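You operate a simulated robot arm through the tools that you are given. There is no shell and no other tool.

The job below is to be done with a simulated robot arm. You get a single attempt, and the scene is never put back.

## Task
Swap the thin green shim under the yellow foot for the one that takes up the play.
Fine: foot nut loose first, tight after; lay the old shim beside the others; the display then names the size; the third shim stays. Drop, pinch and damage nothing, leave nothing switched on. Where these are worked on the way, their far stop is far enough and under half their travel is too little: foot nut.

Only the result counts: the job must be done as asked and must still hold three seconds after the hand-in. Knocking over, shifting, dropping, spilling or breaking anything else fails it.

## Robot
A 7-joint arm with a two-finger parallel gripper, fixed in place. Base frame: the origin is at the foot of the arm, x ahead of it, y to its left, z up; the work surface is at about z = 0.9. Units: m, degrees, N and s.
With the tool pointing down near the work surface it reaches from about 0.3 to 0.72 m from the base axis. Its first joint turns from -166.0 to 166.0 degrees. Payload 1.57 kg.
The tool frame sits at the grasp point between the pads (the TCP): z along the fingers, y along the line on which they close. The tips reach 0.03 m beyond it. Largest opening 0.08 m; finger width 0.017, thickness 0.012; the body of the gripper, 0.04 by 0.082 m, starts 0.08 m behind the TCP.
Orientation is told as [roll, pitch, yaw] about the base's x, y, z axes, in that order, counted from this pose: with the fingers straight down and closing along the base's y, the tool's x points along the base's -x, its y along +y and its z along -z.

## Interface
- The arm moves only by the tool drive_tool. Its argument "motion" is a list of rows, each an object (a shift or turn left out is 0, a gripper value left out holds the last) with "dp": the shift along the tool's x, y, z in units of 25 mm (1.0 is 25 mm), a list of three; "rotation": the turn, a rotation vector about the tool's x, y, z in units of 5 degrees (1.0 is 5 degrees), a list of three; "claw": the finger opening in m, from 0 to 0.08. In form: [{"dp": [x, y, z], "rotation": [ax, ay, az], "claw": claw}, ...]. A call has 1 to 20 rows; each row shifts and turns the commanded pose from where the row before left it, along the tool's axes as they then stand. A call with a number of a shift or a turn outside -1 to 1 is refused whole. A row lasts 0.2 s, in which the tool goes at most 0.05 m and 8.6 degrees; a call with a longer step from one row to the next is refused whole, and so is a gripper value outside its range. A pose out of reach is approached as far as the arm can. The call stops where the force on the tool passes 40 N (or 10 N more than at its start, if that is more) or the arm is blocked; 0.2 s more then pass. The fingers move at their own pace (about 0.072 m/s each) and stop on an object; they squeeze with about 41 N. The grip force told is the motor's: it shows also when the fingers shut on nothing. Time passes only in rows, and 0.2 s behind the last, so rows that do not move let the fingers close. The reply holds the time, the measured pose of the TCP, the force on the tool along the base axes, the opening and the grip force, in the units named above and with some noise, with the torque about the TCP (base axes, N m) and any sound that the robot's microphone picked up.
- Cameras (640 x 400 px; columns grow to the right, rows downward): "scene" is fixed at [0.4007, -0.6506, 1.4739]; the picture's right is [1.00, -0.07, 0.00], its down [-0.03, -0.44, -0.90] and it looks along [0.06, 0.90, -0.44] (base axes); focal length 342 px, centre (320, 200). "wrist" rides on the gripper at [0.072, -0.007, -0.122] in the tool frame; the picture's right is [0.09, 1.00, 0.00], its down [-0.84, 0.08, -0.54] and it looks along [-0.54, 0.05, 0.84] (tool axes); focal length 238 px, centre (320, 200). There is no depth. A picture from a camera that has moved, and an enlarged one, comes with that camera's place and axes in the base frame and with its lens.
- capture(camera): a new picture of that camera. The clock stands still meanwhile.
- move_column(by): slides the trunk up (or, below 0, down) by that many m; the arm rides with it, the base frame stays. It gives what a move gives, with no picture.
- zoom(camera, box): a new picture of the part [left, top, right, bottom] of that camera's present view, enlarged. The clock stands still meanwhile.
- hand_in(): hands the job in; it is judged then, once.

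Nothing tells you positions but the pictures and the camera data. Unless the task says otherwise, let go and move clear before handing in.

The tools are called after "Emit:" as name(argument=value, ...) on one line, values as JSON. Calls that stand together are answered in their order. drive_tool: Moves the arm, as the interface text tells. Its arguments: {"type":"object","properties":{"motion":{"type":"array"}},"required":["motion"]} The other tools are called the same way: move_column (by) slides the trunk up or down; capture (camera) takes a picture; zoom (camera, box) takes an enlarged picture of a part of a camera's view; hand_in () hands the job in.

At the start:

```text
clock: 0.0
eef_pos: [0.4048, 0.2315, 1.1432]
tool_rot: [0.0, 0.0, 0.0]
wrist_force: [0.5, -0.2, -0.2]
moment: [0.01, 0.04, 0.02]
width: 0.0799
finger_force: 0.0
trunk travel left (down, up): [-0.375, 0.105]
```

scene: 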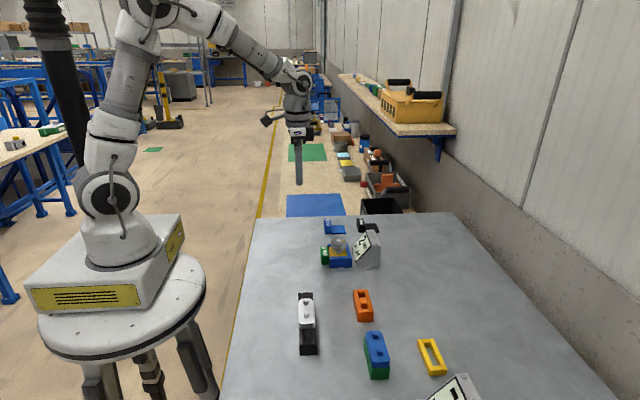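
wrist: 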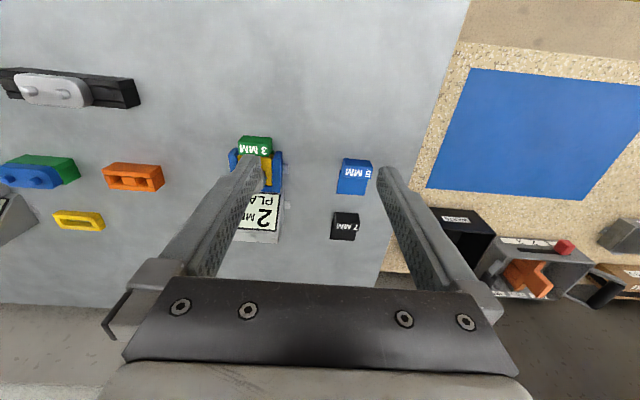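

The scene shows a table with a yellow/blue foot fixture, a green 3 MM shim beneath, a display reading "2 MM PLAY", and loose blue 5 MM and black 7 MM shims. I'll look closer before moving.

Emit:
zoom(camera="scene", box=[300, 205, 400, 275])

Emit:
zoom(camera="wrist", box=[210, 120, 390, 250])

Emit:
zoom(camera="scene", box=[280, 270, 500, 400])

```text
5.71 times, centred on (350, 240) of scene
camera zoom: at [0.4007, -0.6506, 1.4739], right [1.0, -0.07, 0.0], down [-0.03, -0.44, -0.9], along [0.06, 0.9, -0.44], focal length 1952 px, centre (149, -29)
```

zoom: 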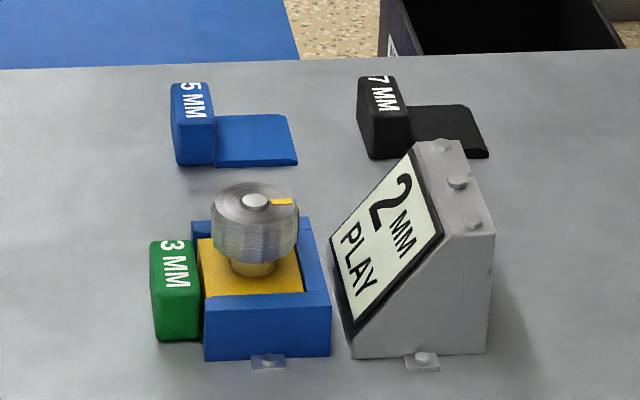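

```text
3.08 times, centred on (300, 185) of wrist
camera zoom: at [0.3328, 0.2257, 1.2657], right [-0.09, 1.0, 0.0], down [0.84, 0.08, 0.54], along [0.54, 0.05, -0.84], focal length 733 px, centre (382, 246)
```

zoom: 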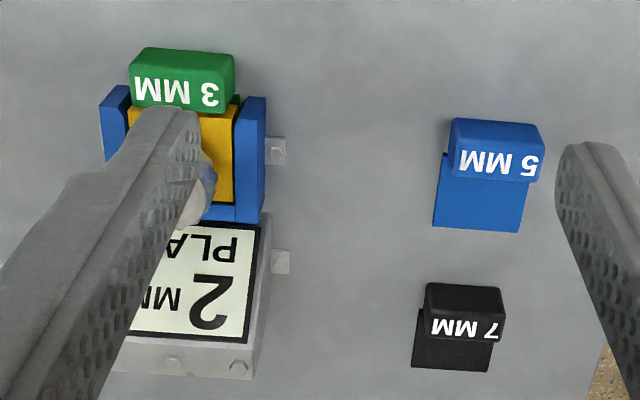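

```text
2.91 times, centred on (390, 335) of scene
camera zoom: at [0.4007, -0.6506, 1.4739], right [1.0, -0.07, 0.0], down [-0.03, -0.44, -0.9], along [0.06, 0.9, -0.44], focal length 994 px, centre (116, -193)
```

zoom: 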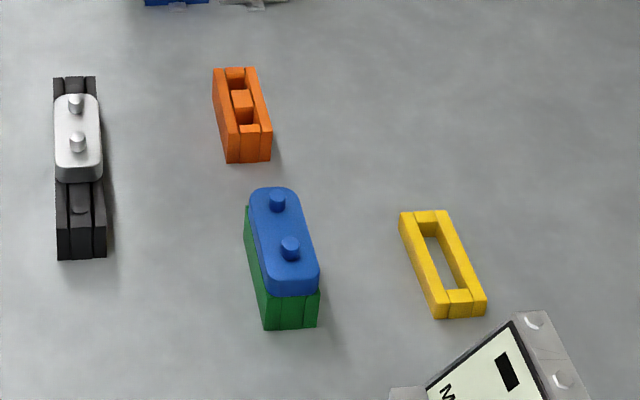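

I read the play display as 2 MM, with the nut-topped fixture at about (0.505, 0.145) and shims blue at about (0.48, 0.30) and black at about (0.58, 0.30). I'm moving sideways over the fixture, still high up, for a clearer view.

Emit:
drive_tool(motion=[{"dp": [0, -0.865, 0]}, {"dp": [0, -0.865, 0]}, {"dp": [0, -0.865, 0]}, {"dp": [0, -0.865, 0]}, {"dp": [0, 0, 0]}])

Emit:
capture(camera="wrist")

Emit:
zoom(camera="wrist", box=[250, 110, 450, 240])

```text
clock: 1.2
eef_pos: [0.4041, 0.1433, 1.1431]
tool_rot: [0.0, 0.0, -0.1]
wrist_force: [0.3, -0.5, -0.1]
moment: [0.01, 0.01, -0.01]
width: 0.08
finger_force: 0.0
trunk travel left (down, up): [-0.375, 0.105]
```

```text
taken
camera wrist: at [0.3319, 0.1374, 1.266], right [-0.09, 1.0, 0.0], down [0.84, 0.08, 0.54], along [0.54, 0.05, -0.84], focal length 238 px, centre (320, 200)
```

wrist: 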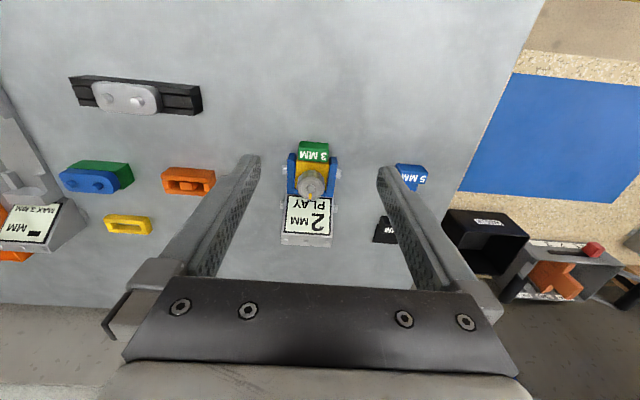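

```text
3.08 times, centred on (350, 175) of wrist
camera zoom: at [0.3319, 0.1374, 1.266], right [-0.09, 1.0, 0.0], down [0.84, 0.08, 0.54], along [0.54, 0.05, -0.84], focal length 733 px, centre (228, 277)
```

zoom: 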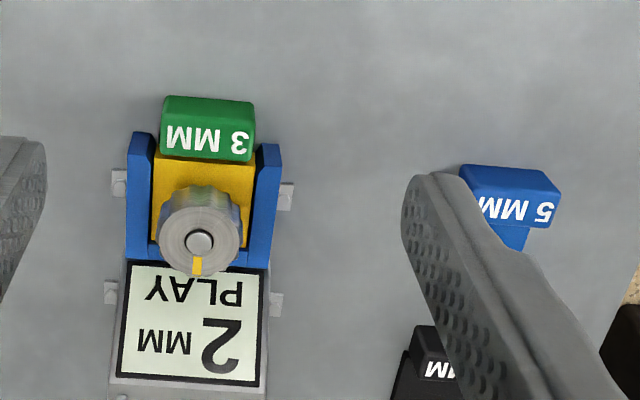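

The knob top comes out at about (0.506, 0.140, 0.963). A second display and some other objects appear at the left of the picture, so I'll check those and the whole scene before going on.

Emit:
zoom(camera="wrist", box=[0, 60, 220, 280])

Emit:
capture(camera="scene")

```text
1.82 times, centred on (110, 170) of wrist
camera zoom: at [0.3319, 0.1374, 1.266], right [-0.09, 1.0, 0.0], down [0.84, 0.08, 0.54], along [0.54, 0.05, -0.84], focal length 433 px, centre (702, 254)
```

zoom: 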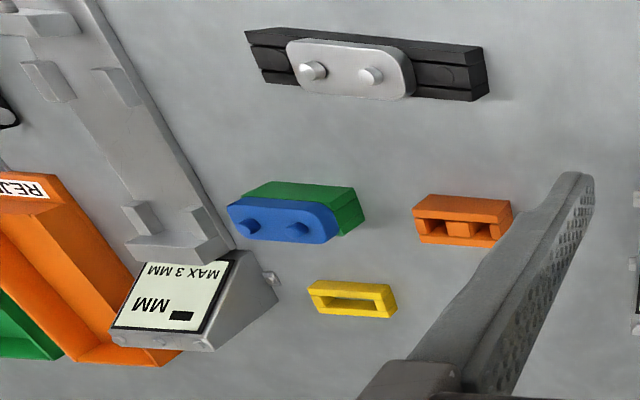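

```text
taken
```

scene: 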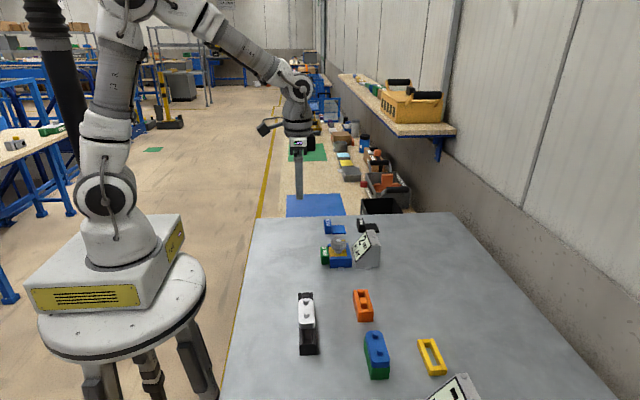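

The rest of the table is another gauging station that I will leave alone. I'm moving closer above the fixture, with the tips still well above the knob, to see the details.

Emit:
drive_tool(motion=[{"dp": [-0.56, -0.033, 0.83]}, {"dp": [-0.56, -0.033, 0.83]}, {"dp": [-0.56, -0.033, 0.83]}, {"dp": [-0.56, -0.033, 0.83]}, {"dp": [0, 0, 0]}])

Emit:
capture(camera="wrist")

Emit:
zoom(camera="wrist", box=[240, 90, 400, 240])

```text
clock: 2.4
eef_pos: [0.4607, 0.1419, 1.0594]
tool_rot: [0.1, 0.0, 0.0]
wrist_force: [-0.3, 0.6, 0.4]
moment: [-0.03, 0.0, 0.0]
width: 0.08
finger_force: 0.0
trunk travel left (down, up): [-0.375, 0.105]
```

```text
taken
camera wrist: at [0.3889, 0.1359, 1.1824], right [-0.09, 1.0, 0.0], down [0.84, 0.08, 0.54], along [0.54, 0.05, -0.84], focal length 238 px, centre (320, 200)
```

wrist: 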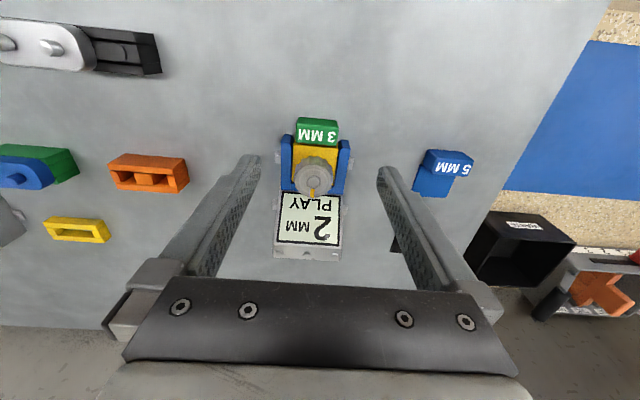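

```text
2.67 times, centred on (320, 165) of wrist
camera zoom: at [0.3889, 0.1359, 1.1824], right [-0.09, 1.0, 0.0], down [0.84, 0.08, 0.54], along [0.54, 0.05, -0.84], focal length 636 px, centre (320, 293)
```

zoom: 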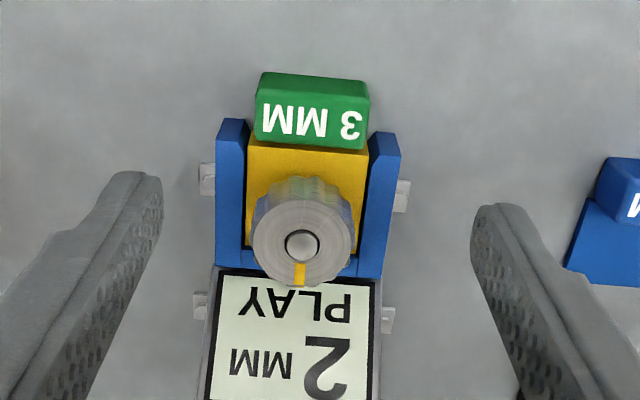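

The nut is about 40 mm across, centred near (0.507, 0.140), with its top at about 0.963 and the channel walls at about 0.93. I'm moving over the nut and stopping just above it to check the alignment.

Emit:
drive_tool(motion=[{"dp": [-0.93, -0.04, 0]}, {"dp": [-0.93, -0.04, 0]}, {"dp": [0, 0, 0.9]}, {"dp": [0, 0, 0.9]}, {"dp": [0, 0, 0]}])

Emit:
capture(camera="wrist")

Emit:
zoom(camera="scene", box=[290, 190, 400, 280])

```text
clock: 3.6
eef_pos: [0.5069, 0.1412, 1.0148]
tool_rot: [0.1, 0.0, 0.2]
wrist_force: [0.4, -0.3, 0.7]
moment: [0.01, 0.01, -0.02]
width: 0.0803
finger_force: 0.2
trunk travel left (down, up): [-0.375, 0.105]
```

```text
taken
camera wrist: at [0.4357, 0.1345, 1.1375], right [-0.09, 1.0, 0.0], down [0.84, 0.08, 0.54], along [0.54, 0.05, -0.84], focal length 238 px, centre (320, 200)
```

wrist: 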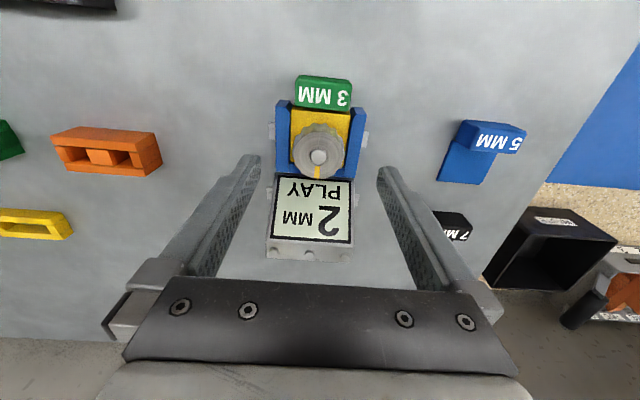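

```text
4.44 times, centred on (345, 235) of scene
camera zoom: at [0.4007, -0.6506, 1.4739], right [1.0, -0.07, 0.0], down [-0.03, -0.44, -0.9], along [0.06, 0.9, -0.44], focal length 1518 px, centre (209, 44)
```

zoom: 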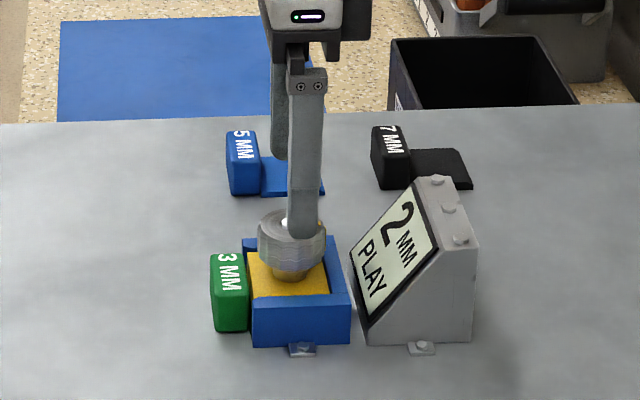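

The knob is centred between the fingers to within a couple of millimetres. I'm going down so the tips sit beside the knob (about 0.945), then closing on it.

Emit:
drive_tool(motion=[{"dp": [0, -0.06, 0.5]}, {"dp": [0, 0, 0.55]}, {"dp": [0, 0, 0.55]}, {"dp": [0, 0, 0]}, {"claw": 0.02}, {"claw": 0.02}, {"claw": 0.02}, {"claw": 0.02}])

Emit:
capture(camera="wrist")

Emit:
zoom(camera="scene", box=[300, 205, 400, 275])

```text
clock: 5.4
eef_pos: [0.5074, 0.1411, 0.9745]
tool_rot: [0.0, 0.0, 0.1]
wrist_force: [0.4, 6.5, -2.4]
moment: [-0.12, -0.43, -0.01]
width: 0.0414
finger_force: 44.8
trunk travel left (down, up): [-0.375, 0.105]
```

```text
taken
camera wrist: at [0.4356, 0.1333, 1.0973], right [-0.09, 1.0, 0.0], down [0.84, 0.08, 0.54], along [0.54, 0.05, -0.84], focal length 238 px, centre (320, 200)
```

wrist: 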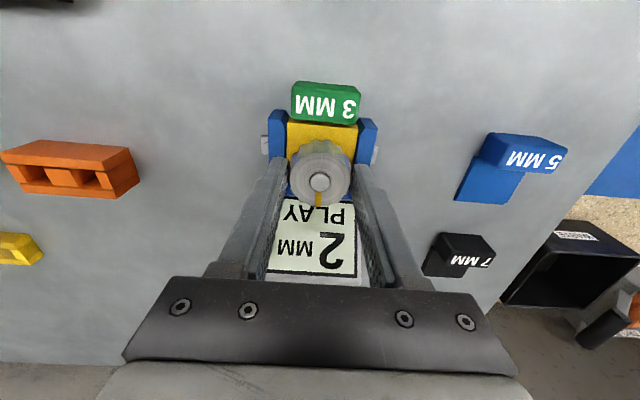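

```text
5.71 times, centred on (350, 240) of scene
camera zoom: at [0.4007, -0.6506, 1.4739], right [1.0, -0.07, 0.0], down [-0.03, -0.44, -0.9], along [0.06, 0.9, -0.44], focal length 1952 px, centre (149, -29)
```

zoom: 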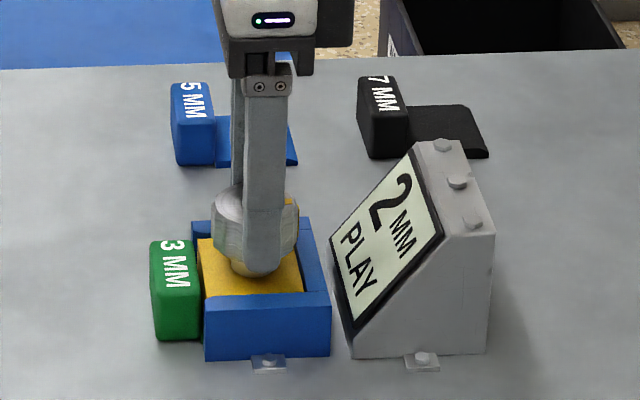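

The nut is held at 41 mm opening. I'm turning it counter-clockwise (negative about tool z) by a first 30° and watching the torque.

Emit:
drive_tool(motion=[{"dp": [0, 0.04, 0], "rotation": [0, 0, -1]}, {"rotation": [0, 0, -1]}, {"rotation": [0, 0, -1]}, {"rotation": [0, 0, -1]}, {"rotation": [0, 0, -1]}, {"rotation": [0, 0, -1]}, {"dp": [0, 0, 0]}])

Emit:
capture(camera="wrist")

```text
clock: 7.0
eef_pos: [0.507, 0.142, 0.9757]
tool_rot: [0.0, 0.1, 30.1]
wrist_force: [-1.1, 3.0, -4.0]
moment: [-0.05, -0.63, 0.0]
width: 0.0415
finger_force: 45.3
trunk travel left (down, up): [-0.375, 0.105]
```

```text
taken
camera wrist: at [0.4487, 0.0984, 1.0979], right [-0.58, 0.82, 0.0], down [0.69, 0.49, 0.54], along [0.44, 0.31, -0.84], focal length 238 px, centre (320, 200)
```

wrist: 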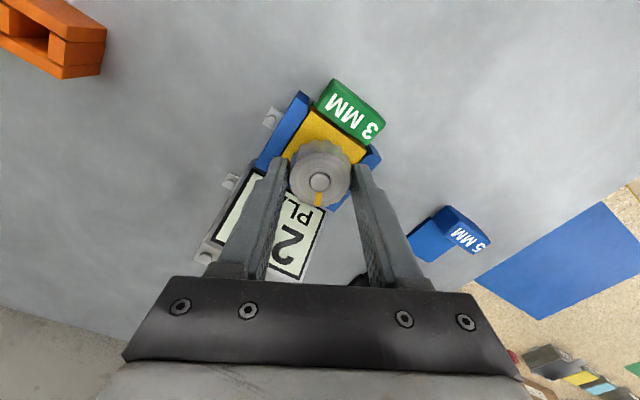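

The nut turned with the tool at little torque. I'm continuing counter-clockwise.

Emit:
drive_tool(motion=[{"rotation": [0, 0, -1]}, {"rotation": [0, 0, -1]}, {"rotation": [0, 0, -1]}, {"rotation": [0, 0, -1]}, {"rotation": [0, 0, -1]}, {"rotation": [0, 0, -1]}, {"dp": [0, 0, 0]}])

Emit:
capture(camera="wrist")

Emit:
zoom(camera="scene", box=[300, 205, 400, 275])

```text
clock: 8.6
eef_pos: [0.5076, 0.1414, 0.9752]
tool_rot: [-0.1, 0.0, 60.2]
wrist_force: [3.6, 0.0, -1.3]
moment: [1.15, -0.37, 0.01]
width: 0.0415
finger_force: 44.7
trunk travel left (down, up): [-0.375, 0.105]
```

```text
taken
camera wrist: at [0.4773, 0.0745, 1.0973], right [-0.91, 0.42, 0.0], down [0.35, 0.76, 0.54], along [0.23, 0.49, -0.84], focal length 238 px, centre (320, 200)
```

wrist: 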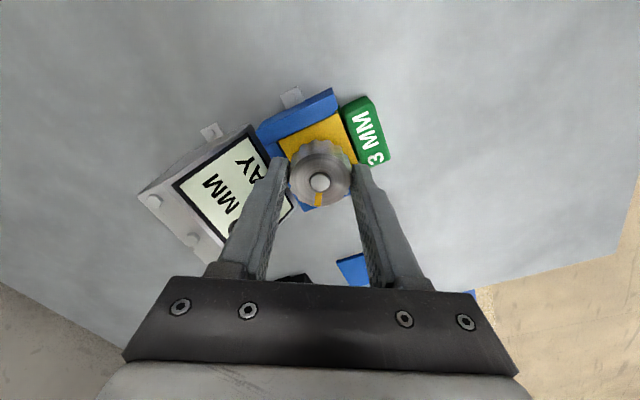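

```text
5.71 times, centred on (350, 240) of scene
camera zoom: at [0.4007, -0.6506, 1.4739], right [1.0, -0.07, 0.0], down [-0.03, -0.44, -0.9], along [0.06, 0.9, -0.44], focal length 1952 px, centre (149, -29)
```

zoom: 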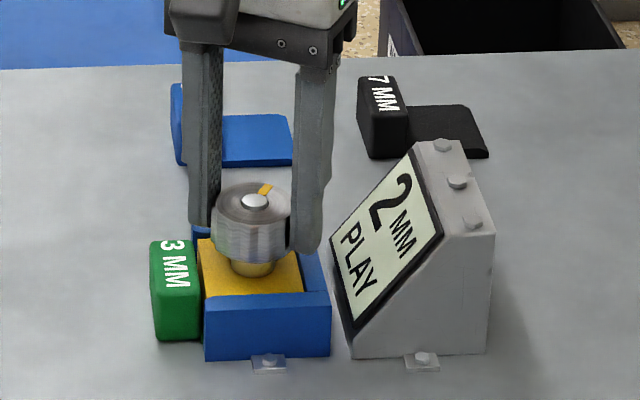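

It keeps turning freely, and the fingers have good clearance from the display. I'm continuing.

Emit:
drive_tool(motion=[{"rotation": [0, 0, -1]}, {"rotation": [0, 0, -1]}, {"rotation": [0, 0, -1]}, {"rotation": [0, 0, -1]}, {"rotation": [0, 0, -1]}, {"rotation": [0, 0, -1]}, {"dp": [0, 0, 0]}])

Emit:
capture(camera="wrist")

Emit:
zoom(camera="scene", box=[300, 205, 400, 275])

```text
clock: 10.2
eef_pos: [0.5077, 0.1405, 0.9745]
tool_rot: [0.0, -0.1, 90.2]
wrist_force: [5.0, 1.0, -3.5]
moment: [-0.35, -0.78, 0.02]
width: 0.0413
finger_force: 44.9
trunk travel left (down, up): [-0.375, 0.105]
```

```text
taken
camera wrist: at [0.514, 0.0683, 1.0971], right [-1.0, -0.09, 0.0], down [-0.08, 0.84, 0.54], along [-0.05, 0.54, -0.84], focal length 238 px, centre (320, 200)
```

wrist: 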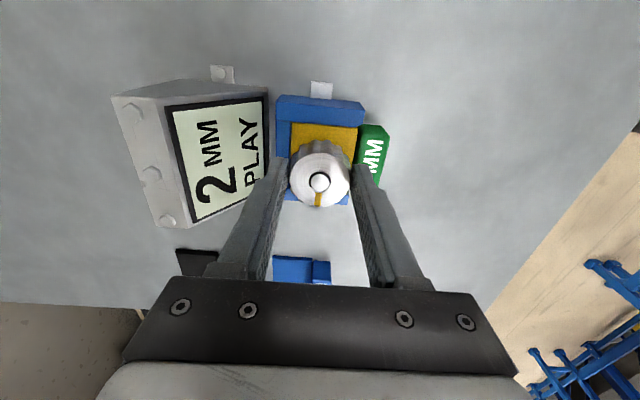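

```text
5.71 times, centred on (350, 240) of scene
camera zoom: at [0.4007, -0.6506, 1.4739], right [1.0, -0.07, 0.0], down [-0.03, -0.44, -0.9], along [0.06, 0.9, -0.44], focal length 1952 px, centre (149, -29)
```

zoom: 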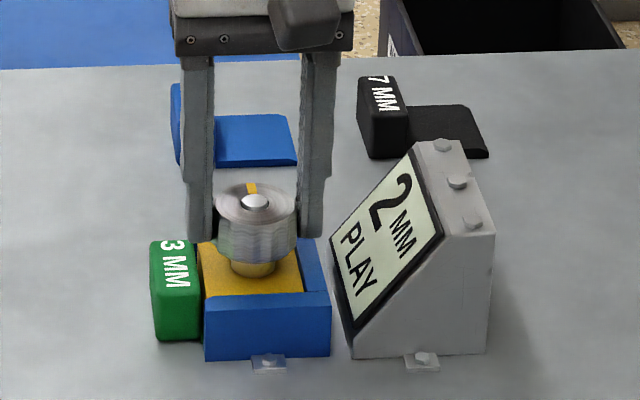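

90° turned, with no stop yet. I'm going on with another 40°.

Emit:
drive_tool(motion=[{"rotation": [0, 0, -1]}, {"rotation": [0, 0, -1]}, {"rotation": [0, 0, -1]}, {"rotation": [0, 0, -1]}, {"rotation": [0, 0, -1]}, {"rotation": [0, 0, -1]}, {"rotation": [0, 0, -1]}, {"rotation": [0, 0, -1]}, {"dp": [0, 0, 0]}])

Emit:
capture(camera="wrist")

Emit:
zoom(camera="scene", box=[300, 205, 400, 275])

```text
clock: 12.2
eef_pos: [0.5068, 0.1396, 0.9754]
tool_rot: [0.0, -0.1, 130.1]
wrist_force: [3.0, 0.2, -3.9]
moment: [-0.16, -1.02, 0.07]
width: 0.0414
finger_force: 45.1
trunk travel left (down, up): [-0.375, 0.105]
```

```text
taken
camera wrist: at [0.5585, 0.0894, 1.0969], right [-0.7, -0.71, 0.0], down [-0.6, 0.59, 0.54], along [-0.39, 0.38, -0.84], focal length 238 px, centre (320, 200)
```

wrist: 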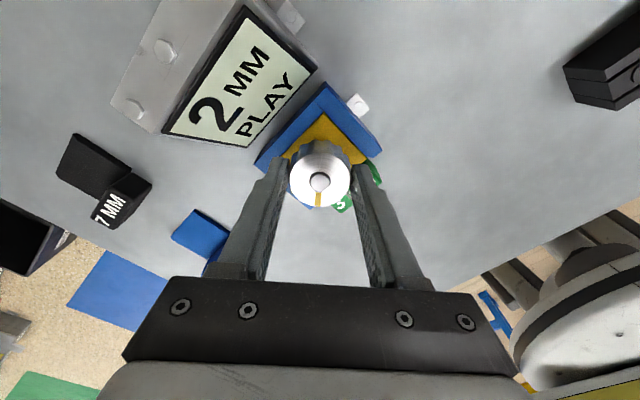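

```text
5.71 times, centred on (350, 240) of scene
camera zoom: at [0.4007, -0.6506, 1.4739], right [1.0, -0.07, 0.0], down [-0.03, -0.44, -0.9], along [0.06, 0.9, -0.44], focal length 1952 px, centre (149, -29)
```

zoom: 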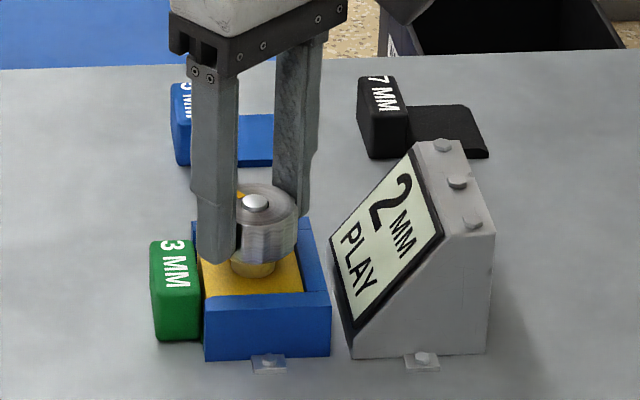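

130° turned, with torque rising very slightly to 0.07 N m. I'm continuing and watching for the stop.

Emit:
drive_tool(motion=[{"rotation": [0, 0, -1]}, {"rotation": [0, 0, -1]}, {"rotation": [0, 0, -1]}, {"rotation": [0, 0, -1]}, {"dp": [0, 0, 0]}])

Emit:
zoom(camera="scene", box=[300, 205, 400, 275])

```text
clock: 13.4
eef_pos: [0.5075, 0.141, 0.9743]
tool_rot: [0.0, -0.1, 150.1]
wrist_force: [1.1, -1.3, -4.9]
moment: [0.12, -0.77, 0.0]
width: 0.0415
finger_force: 45.0
trunk travel left (down, up): [-0.375, 0.105]
```

```text
5.71 times, centred on (350, 240) of scene
camera zoom: at [0.4007, -0.6506, 1.4739], right [1.0, -0.07, 0.0], down [-0.03, -0.44, -0.9], along [0.06, 0.9, -0.44], focal length 1952 px, centre (149, -29)
```

zoom: 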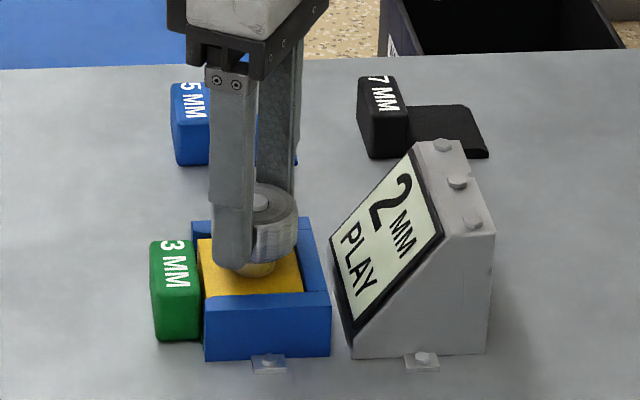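

150° and still free; I'm going on another 30°.

Emit:
drive_tool(motion=[{"rotation": [0, 0, -1]}, {"rotation": [0, 0, -1]}, {"rotation": [0, 0, -1]}, {"rotation": [0, 0, -1]}, {"rotation": [0, 0, -1]}, {"rotation": [0, 0, -1]}, {"dp": [0, 0, 0]}])

Emit:
capture(camera="wrist")

Emit:
zoom(camera="scene", box=[300, 205, 400, 275])

```text
clock: 15.0
eef_pos: [0.5063, 0.1397, 0.975]
tool_rot: [0.1, 0.0, -179.9]
wrist_force: [0.7, -4.2, -4.4]
moment: [0.37, -0.13, 0.02]
width: 0.0414
finger_force: 45.2
trunk travel left (down, up): [-0.375, 0.105]
```

```text
taken
camera wrist: at [0.579, 0.1468, 1.0974], right [0.09, -1.0, 0.0], down [-0.84, -0.08, 0.54], along [-0.54, -0.05, -0.84], focal length 238 px, centre (320, 200)
```

wrist: 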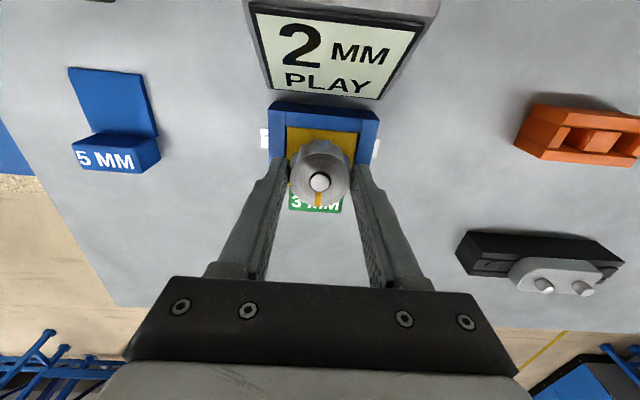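

```text
5.71 times, centred on (350, 240) of scene
camera zoom: at [0.4007, -0.6506, 1.4739], right [1.0, -0.07, 0.0], down [-0.03, -0.44, -0.9], along [0.06, 0.9, -0.44], focal length 1952 px, centre (149, -29)
```

zoom: 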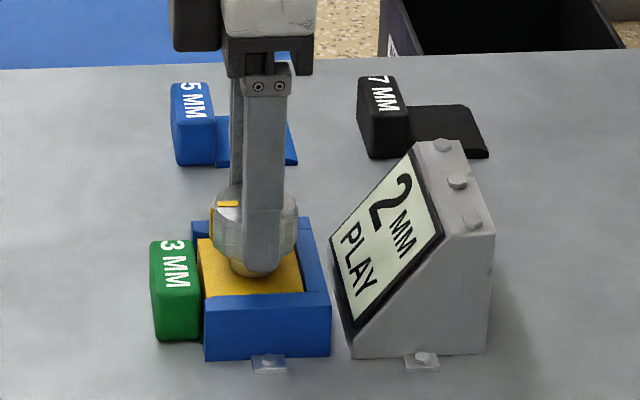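

180° and the mark now points to -x, with no stop yet. I'm continuing in the same direction.

Emit:
drive_tool(motion=[{"rotation": [0, 0, -1]}, {"rotation": [0, 0, -1]}, {"rotation": [0, 0, -1]}, {"rotation": [0, 0, -1]}, {"dp": [0, 0, 0]}])

Emit:
capture(camera="wrist")

```text
clock: 16.2
eef_pos: [0.5063, 0.1399, 0.9749]
tool_rot: [0.0, 0.0, -160.0]
wrist_force: [2.5, -6.8, -1.8]
moment: [0.22, 0.07, 0.07]
width: 0.0414
finger_force: 45.1
trunk travel left (down, up): [-0.375, 0.105]
```

```text
taken
camera wrist: at [0.5723, 0.1708, 1.0976], right [0.43, -0.9, 0.0], down [-0.76, -0.36, 0.54], along [-0.49, -0.23, -0.84], focal length 238 px, centre (320, 200)
```

wrist: 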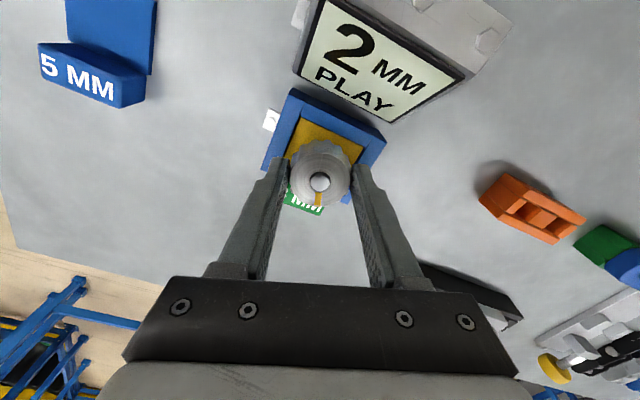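

200° and the mark still rides with the fingers. I'm continuing.

Emit:
drive_tool(motion=[{"rotation": [0, 0, -1]}, {"rotation": [0, 0, -1]}, {"rotation": [0, 0, -1]}, {"rotation": [0, 0, -1]}, {"dp": [0, 0, 0]}])

Emit:
capture(camera="wrist")

```text
clock: 17.4
eef_pos: [0.506, 0.1386, 0.9753]
tool_rot: [0.0, 0.0, -139.8]
wrist_force: [-3.2, -4.3, -3.4]
moment: [-0.13, -0.67, 0.02]
width: 0.0416
finger_force: 45.2
trunk travel left (down, up): [-0.375, 0.105]
```

```text
taken
camera wrist: at [0.5579, 0.1913, 1.0979], right [0.71, -0.7, 0.0], down [-0.59, -0.6, 0.54], along [-0.38, -0.39, -0.84], focal length 238 px, centre (320, 200)
```

wrist: 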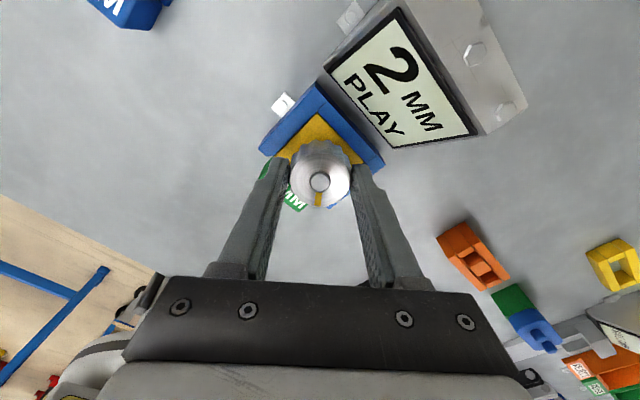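

220° and still free. I'm going on.

Emit:
drive_tool(motion=[{"rotation": [0, 0, -1]}, {"rotation": [0, 0, -1]}, {"rotation": [0, 0, -1]}, {"rotation": [0, 0, -1]}, {"dp": [0, 0, 0]}])

Emit:
capture(camera="wrist")

```text
clock: 18.6
eef_pos: [0.5077, 0.1412, 0.9781]
tool_rot: [0.5, 0.4, -120.2]
wrist_force: [6.2, 3.2, 29.8]
moment: [0.15, 0.28, 0.03]
width: 0.0419
finger_force: 44.8
trunk travel left (down, up): [-0.375, 0.105]
```

```text
taken
camera wrist: at [0.5367, 0.2059, 1.1018], right [0.91, -0.42, 0.01], down [-0.36, -0.76, 0.54], along [-0.22, -0.49, -0.84], focal length 238 px, centre (320, 200)
```

wrist: 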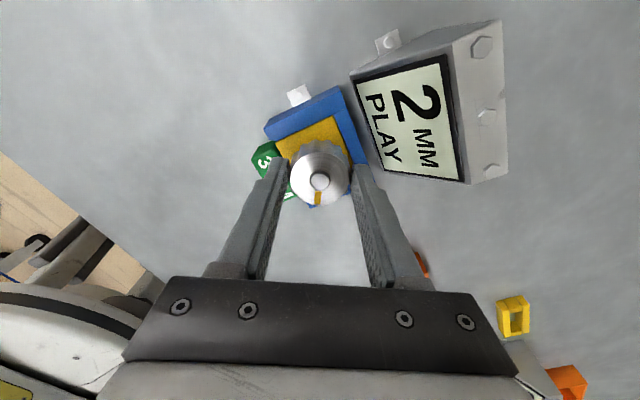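

At 240° the tool was lifted 3 mm with about 30 N upward force, so I've stopped to look at why before doing anything more.

Emit:
capture(camera="scene")

Emit:
zoom(camera="scene", box=[300, 205, 400, 275])

Emit:
zoom(camera="wrist", box=[230, 60, 410, 230])

```text
taken
```

scene: 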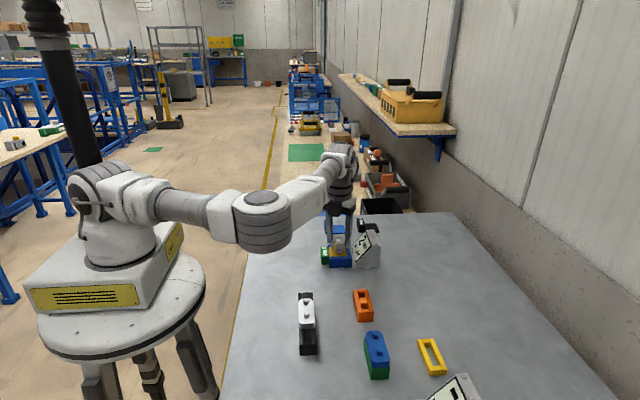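

```text
5.71 times, centred on (350, 240) of scene
camera zoom: at [0.4007, -0.6506, 1.4739], right [1.0, -0.07, 0.0], down [-0.03, -0.44, -0.9], along [0.06, 0.9, -0.44], focal length 1952 px, centre (149, -29)
```

zoom: 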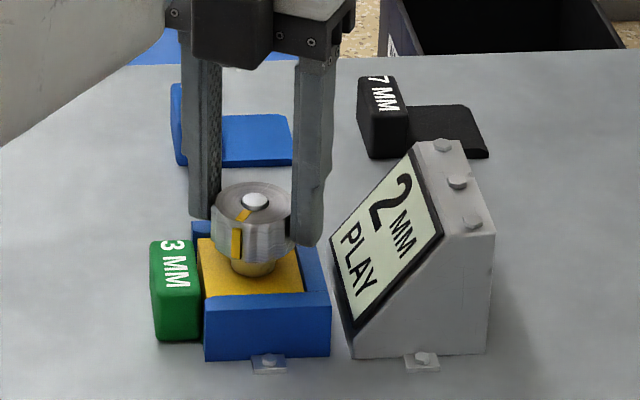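

```text
2.35 times, centred on (320, 145) of wrist
camera zoom: at [0.5367, 0.2059, 1.1018], right [0.91, -0.42, 0.01], down [-0.36, -0.76, 0.54], along [-0.22, -0.49, -0.84], focal length 561 px, centre (320, 329)
```

zoom: 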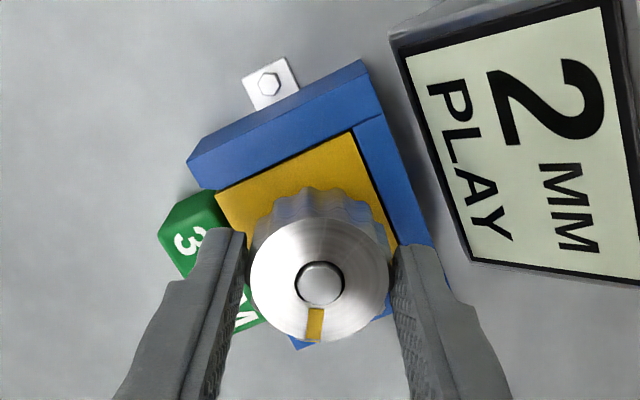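

The knob itself hasn't risen; the arm has folded low and is near a reach or joint limit at this yaw. I'm backing off 10° to relieve it before re-gripping.

Emit:
drive_tool(motion=[{"rotation": [0, 0, 1]}, {"rotation": [0, 0, 1]}, {"dp": [0, 0, 0]}])

Emit:
capture(camera="scene")

```text
clock: 19.4
eef_pos: [0.5082, 0.1409, 0.9756]
tool_rot: [0.0, 0.2, -130.2]
wrist_force: [10.9, 3.2, 12.9]
moment: [1.19, -0.73, 0.02]
width: 0.0414
finger_force: 45.2
trunk travel left (down, up): [-0.375, 0.105]
```

```text
taken
```

scene: 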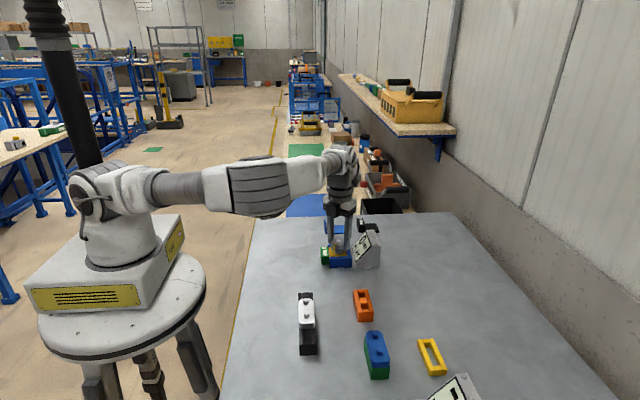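

The load has dropped to about 13 N. Now I'll open to 60 mm, lift clear of the nut and rotate the tool back clockwise for a second grip.

Emit:
drive_tool(motion=[{"claw": 0.062}, {"claw": 0.062}, {"dp": [0, 0, -0.5]}, {"dp": [0, 0, -0.8]}, {"dp": [0, 0, -0.8]}, {"dp": [0, 0, 0]}])

Emit:
capture(camera="wrist")

Emit:
capture(camera="scene")

```text
clock: 20.8
eef_pos: [0.5083, 0.1408, 1.028]
tool_rot: [-0.1, 0.0, -130.0]
wrist_force: [0.5, -0.7, 0.6]
moment: [0.0, -0.01, 0.0]
width: 0.062
finger_force: 0.0
trunk travel left (down, up): [-0.375, 0.105]
```

```text
taken
camera wrist: at [0.549, 0.1997, 1.1503], right [0.82, -0.57, 0.0], down [-0.48, -0.69, 0.54], along [-0.31, -0.45, -0.84], focal length 238 px, centre (320, 200)
```

wrist: 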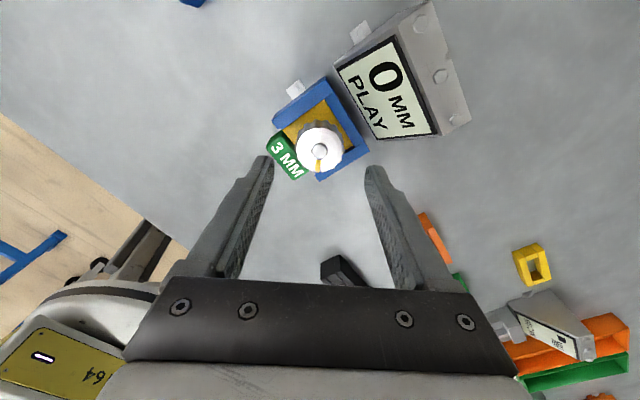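

```text
taken
```

scene: 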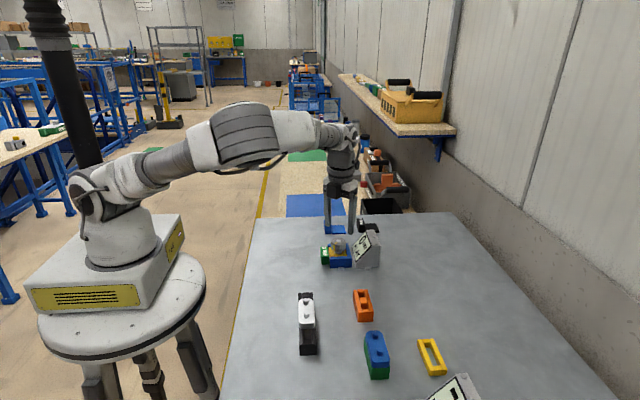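

The display has changed and now reads something like "0 MM PLAY". I'll zoom in to see it and the nut properly.

Emit:
zoom(camera="wrist", box=[250, 0, 490, 200])

Emit:
zoom(camera="scene", box=[300, 205, 400, 275])

```text
2.00 times, centred on (370, 100) of wrist
camera zoom: at [0.549, 0.1997, 1.1503], right [0.82, -0.57, 0.0], down [-0.48, -0.69, 0.54], along [-0.31, -0.45, -0.84], focal length 477 px, centre (220, 400)
```

zoom: 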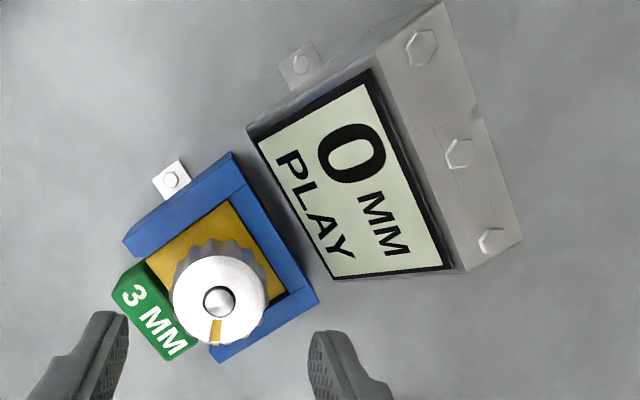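

```text
5.71 times, centred on (350, 240) of scene
camera zoom: at [0.4007, -0.6506, 1.4739], right [1.0, -0.07, 0.0], down [-0.03, -0.44, -0.9], along [0.06, 0.9, -0.44], focal length 1952 px, centre (149, -29)
```

zoom: 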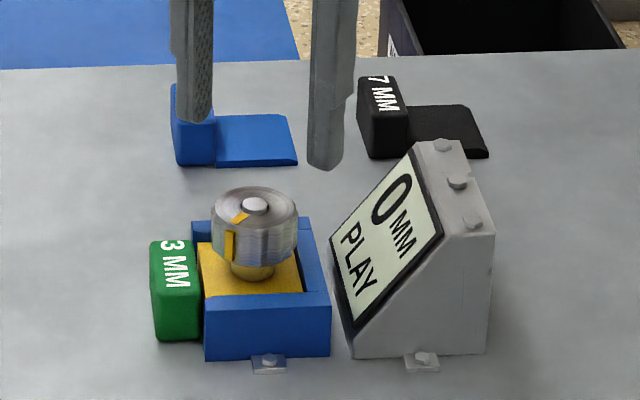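

The foot dropped about 2 mm onto the 3 mm shim when I let go, so the nut is loosened to roughly 230°, but I haven't felt its stop yet. I'm rotating the tool back at this safe height to re-grip and find that stop.

Emit:
drive_tool(motion=[{"rotation": [0, 0, 1]}, {"rotation": [0, 0, 1]}, {"rotation": [0, 0, 1]}, {"rotation": [0, 0, 1]}, {"rotation": [0, 0, 1]}, {"rotation": [0, 0, 1]}, {"rotation": [0, 0, 1]}, {"rotation": [0, 0, 1]}, {"rotation": [0, 0, 1]}, {"rotation": [0, 0, 1]}, {"rotation": [0, 0, 1]}, {"rotation": [0, 0, 1]}, {"rotation": [0, 0, 1]}, {"rotation": [0, 0, 1]}, {"rotation": [0, 0, 1]}, {"rotation": [0, 0, 1]}, {"rotation": [0, 0, 1]}, {"rotation": [0, 0, 1]}])

Emit:
capture(camera="scene")

```text
clock: 24.6
eef_pos: [0.5068, 0.1406, 1.0278]
tool_rot: [0.0, 0.1, 139.9]
wrist_force: [-0.5, 0.2, 0.2]
moment: [0.0, -0.01, 0.01]
width: 0.0621
finger_force: 0.2
trunk travel left (down, up): [-0.375, 0.105]
```

```text
taken
```

scene: 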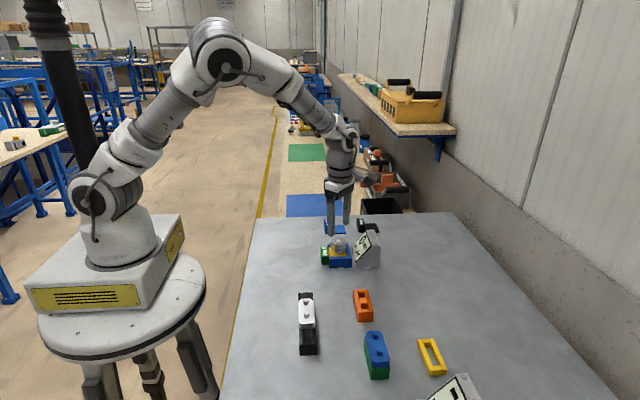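

The arm has unfolded normally again. I'm rotating a further 90° back to yaw about 50.

Emit:
drive_tool(motion=[{"rotation": [0, 0, 1]}, {"rotation": [0, 0, 1]}, {"rotation": [0, 0, 1]}, {"rotation": [0, 0, 1]}, {"rotation": [0, 0, 1]}, {"rotation": [0, 0, 1]}, {"rotation": [0, 0, 1]}, {"rotation": [0, 0, 1]}, {"rotation": [0, 0, 1]}, {"rotation": [0, 0, 1]}, {"rotation": [0, 0, 1]}, {"rotation": [0, 0, 1]}, {"rotation": [0, 0, 1]}, {"rotation": [0, 0, 1]}, {"rotation": [0, 0, 1]}, {"rotation": [0, 0, 1]}, {"rotation": [0, 0, 1]}, {"rotation": [0, 0, 1]}])

Emit:
capture(camera="wrist")

Emit:
zoom(camera="scene", box=[300, 205, 400, 275])

```text
clock: 28.4
eef_pos: [0.5068, 0.1402, 1.0265]
tool_rot: [-0.1, 0.1, 50.0]
wrist_force: [-0.1, 0.4, 0.3]
moment: [0.0, 0.01, 0.01]
width: 0.0621
finger_force: 0.1
trunk travel left (down, up): [-0.375, 0.105]
```

```text
taken
camera wrist: at [0.4655, 0.0811, 1.1497], right [-0.82, 0.57, 0.0], down [0.48, 0.69, 0.54], along [0.31, 0.45, -0.84], focal length 238 px, centre (320, 200)
```

wrist: 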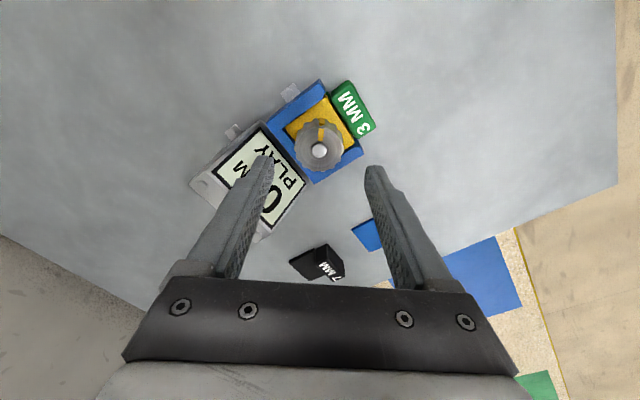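

```text
5.71 times, centred on (350, 240) of scene
camera zoom: at [0.4007, -0.6506, 1.4739], right [1.0, -0.07, 0.0], down [-0.03, -0.44, -0.9], along [0.06, 0.9, -0.44], focal length 1952 px, centre (149, -29)
```

zoom: 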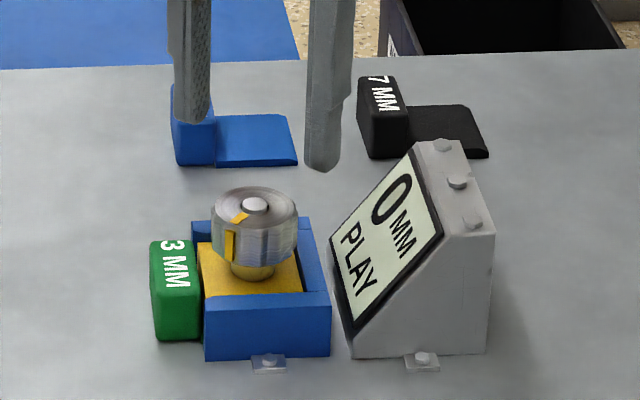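

I'm descending again around the nut, gripping it, and turning counter-clockwise in small steps to feel for the stop.

Emit:
drive_tool(motion=[{"dp": [0, 0, 0.71]}, {"dp": [0, 0, 0.71]}, {"dp": [0, 0, 0.71]}, {"dp": [0, 0, 0]}, {"claw": 0.02}, {"claw": 0.02}, {"claw": 0.02}, {"rotation": [0, 0, -1]}, {"rotation": [0, 0, -1]}, {"rotation": [0, 0, -1]}, {"rotation": [0, 0, -1]}, {"dp": [0, 0, 0]}])

Emit:
capture(camera="wrist")

Emit:
zoom(camera="scene", box=[300, 205, 400, 275])

```text
clock: 31.0
eef_pos: [0.5063, 0.1395, 0.9744]
tool_rot: [0.0, 0.0, 70.1]
wrist_force: [7.0, -1.1, -4.5]
moment: [-0.72, -0.3, 0.02]
width: 0.0414
finger_force: 44.7
trunk travel left (down, up): [-0.375, 0.105]
```

```text
taken
camera wrist: at [0.489, 0.0701, 1.0968], right [-0.97, 0.25, 0.0], down [0.21, 0.81, 0.54], along [0.14, 0.52, -0.84], focal length 238 px, centre (320, 200)
```

wrist: 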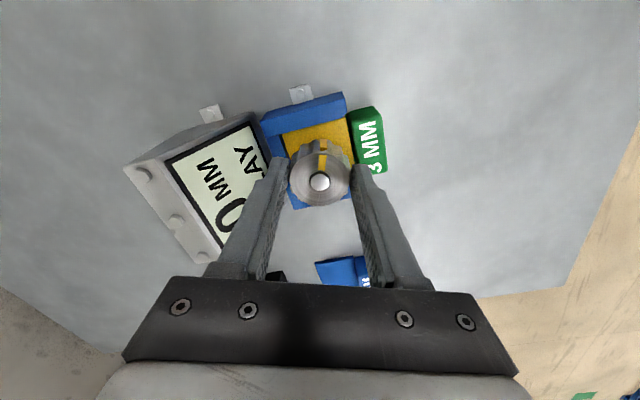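

```text
5.71 times, centred on (350, 240) of scene
camera zoom: at [0.4007, -0.6506, 1.4739], right [1.0, -0.07, 0.0], down [-0.03, -0.44, -0.9], along [0.06, 0.9, -0.44], focal length 1952 px, centre (149, -29)
```

zoom: 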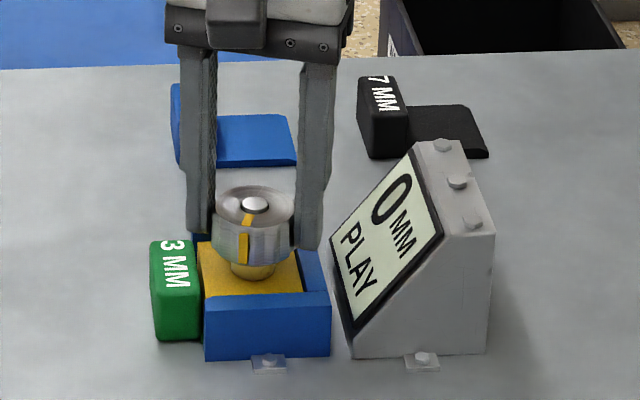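

The nut is now at about 250° and still turning. I'm continuing in 30° steps.

Emit:
drive_tool(motion=[{"rotation": [0, 0, -1]}, {"rotation": [0, 0, -1]}, {"rotation": [0, 0, -1]}, {"rotation": [0, 0, -1]}, {"dp": [0, 0, 0]}])

Emit:
capture(camera="wrist")

Emit:
drive_tool(motion=[{"rotation": [0, 0, -1]}, {"rotation": [0, 0, -1]}, {"dp": [0, 0, 0]}])

Emit:
capture(camera="wrist")

```text
clock: 32.2
eef_pos: [0.5082, 0.1396, 0.9735]
tool_rot: [0.0, 0.1, 90.0]
wrist_force: [6.3, -4.4, 0.7]
moment: [-0.1, 0.28, 0.02]
width: 0.0414
finger_force: 44.8
trunk travel left (down, up): [-0.375, 0.105]
```

```text
taken
camera wrist: at [0.514, 0.068, 1.0966], right [-1.0, -0.09, 0.0], down [-0.08, 0.84, 0.54], along [-0.05, 0.54, -0.84], focal length 238 px, centre (320, 200)
```

wrist: 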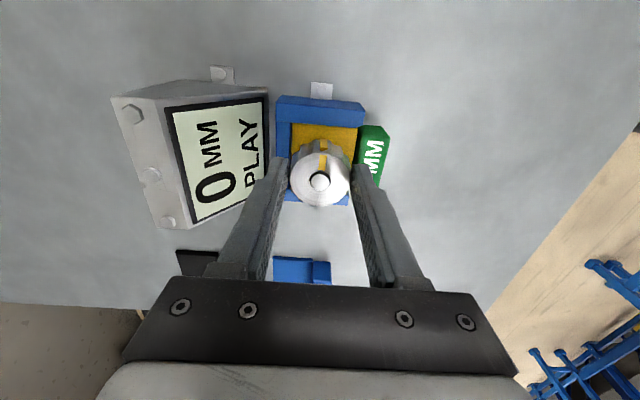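

```text
clock: 33.0
eef_pos: [0.507, 0.1414, 0.9738]
tool_rot: [0.0, -0.1, 100.1]
wrist_force: [3.2, 0.5, -0.5]
moment: [0.36, 0.12, -0.06]
width: 0.041
finger_force: 45.4
trunk travel left (down, up): [-0.375, 0.105]
```

```text
taken
camera wrist: at [0.5264, 0.0715, 1.0963], right [-0.96, -0.27, 0.0], down [-0.22, 0.81, 0.54], along [-0.14, 0.52, -0.84], focal length 238 px, centre (320, 200)
```

wrist: 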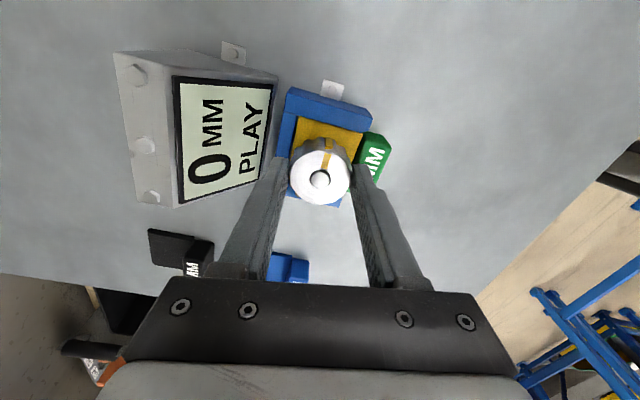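

The mark slipped relative to the fingers on the last 10°, which suggests the stop is at about 270°. I'll verify with a close-up.

Emit:
zoom(camera="wrist", box=[260, 70, 400, 220])

Emit:
zoom(camera="scene", box=[300, 205, 400, 275])

```text
2.67 times, centred on (330, 145) of wrist
camera zoom: at [0.5264, 0.0715, 1.0963], right [-0.96, -0.27, 0.0], down [-0.22, 0.81, 0.54], along [-0.14, 0.52, -0.84], focal length 636 px, centre (293, 347)
```

zoom: 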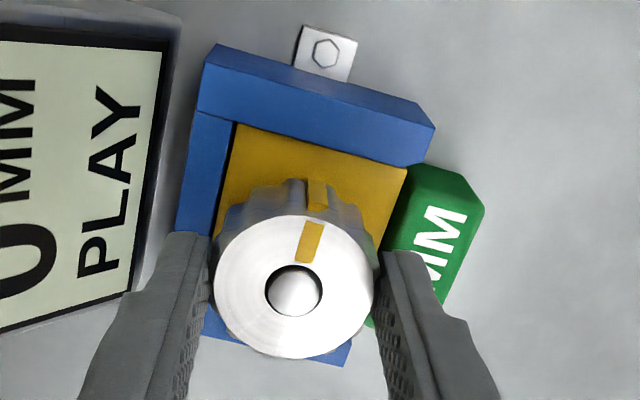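

```text
5.71 times, centred on (350, 240) of scene
camera zoom: at [0.4007, -0.6506, 1.4739], right [1.0, -0.07, 0.0], down [-0.03, -0.44, -0.9], along [0.06, 0.9, -0.44], focal length 1952 px, centre (149, -29)
```

zoom: 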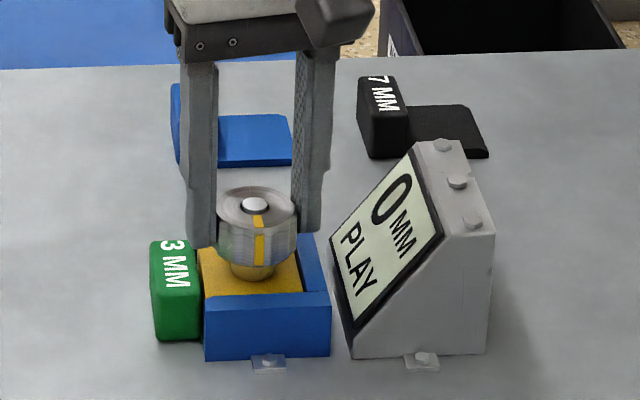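

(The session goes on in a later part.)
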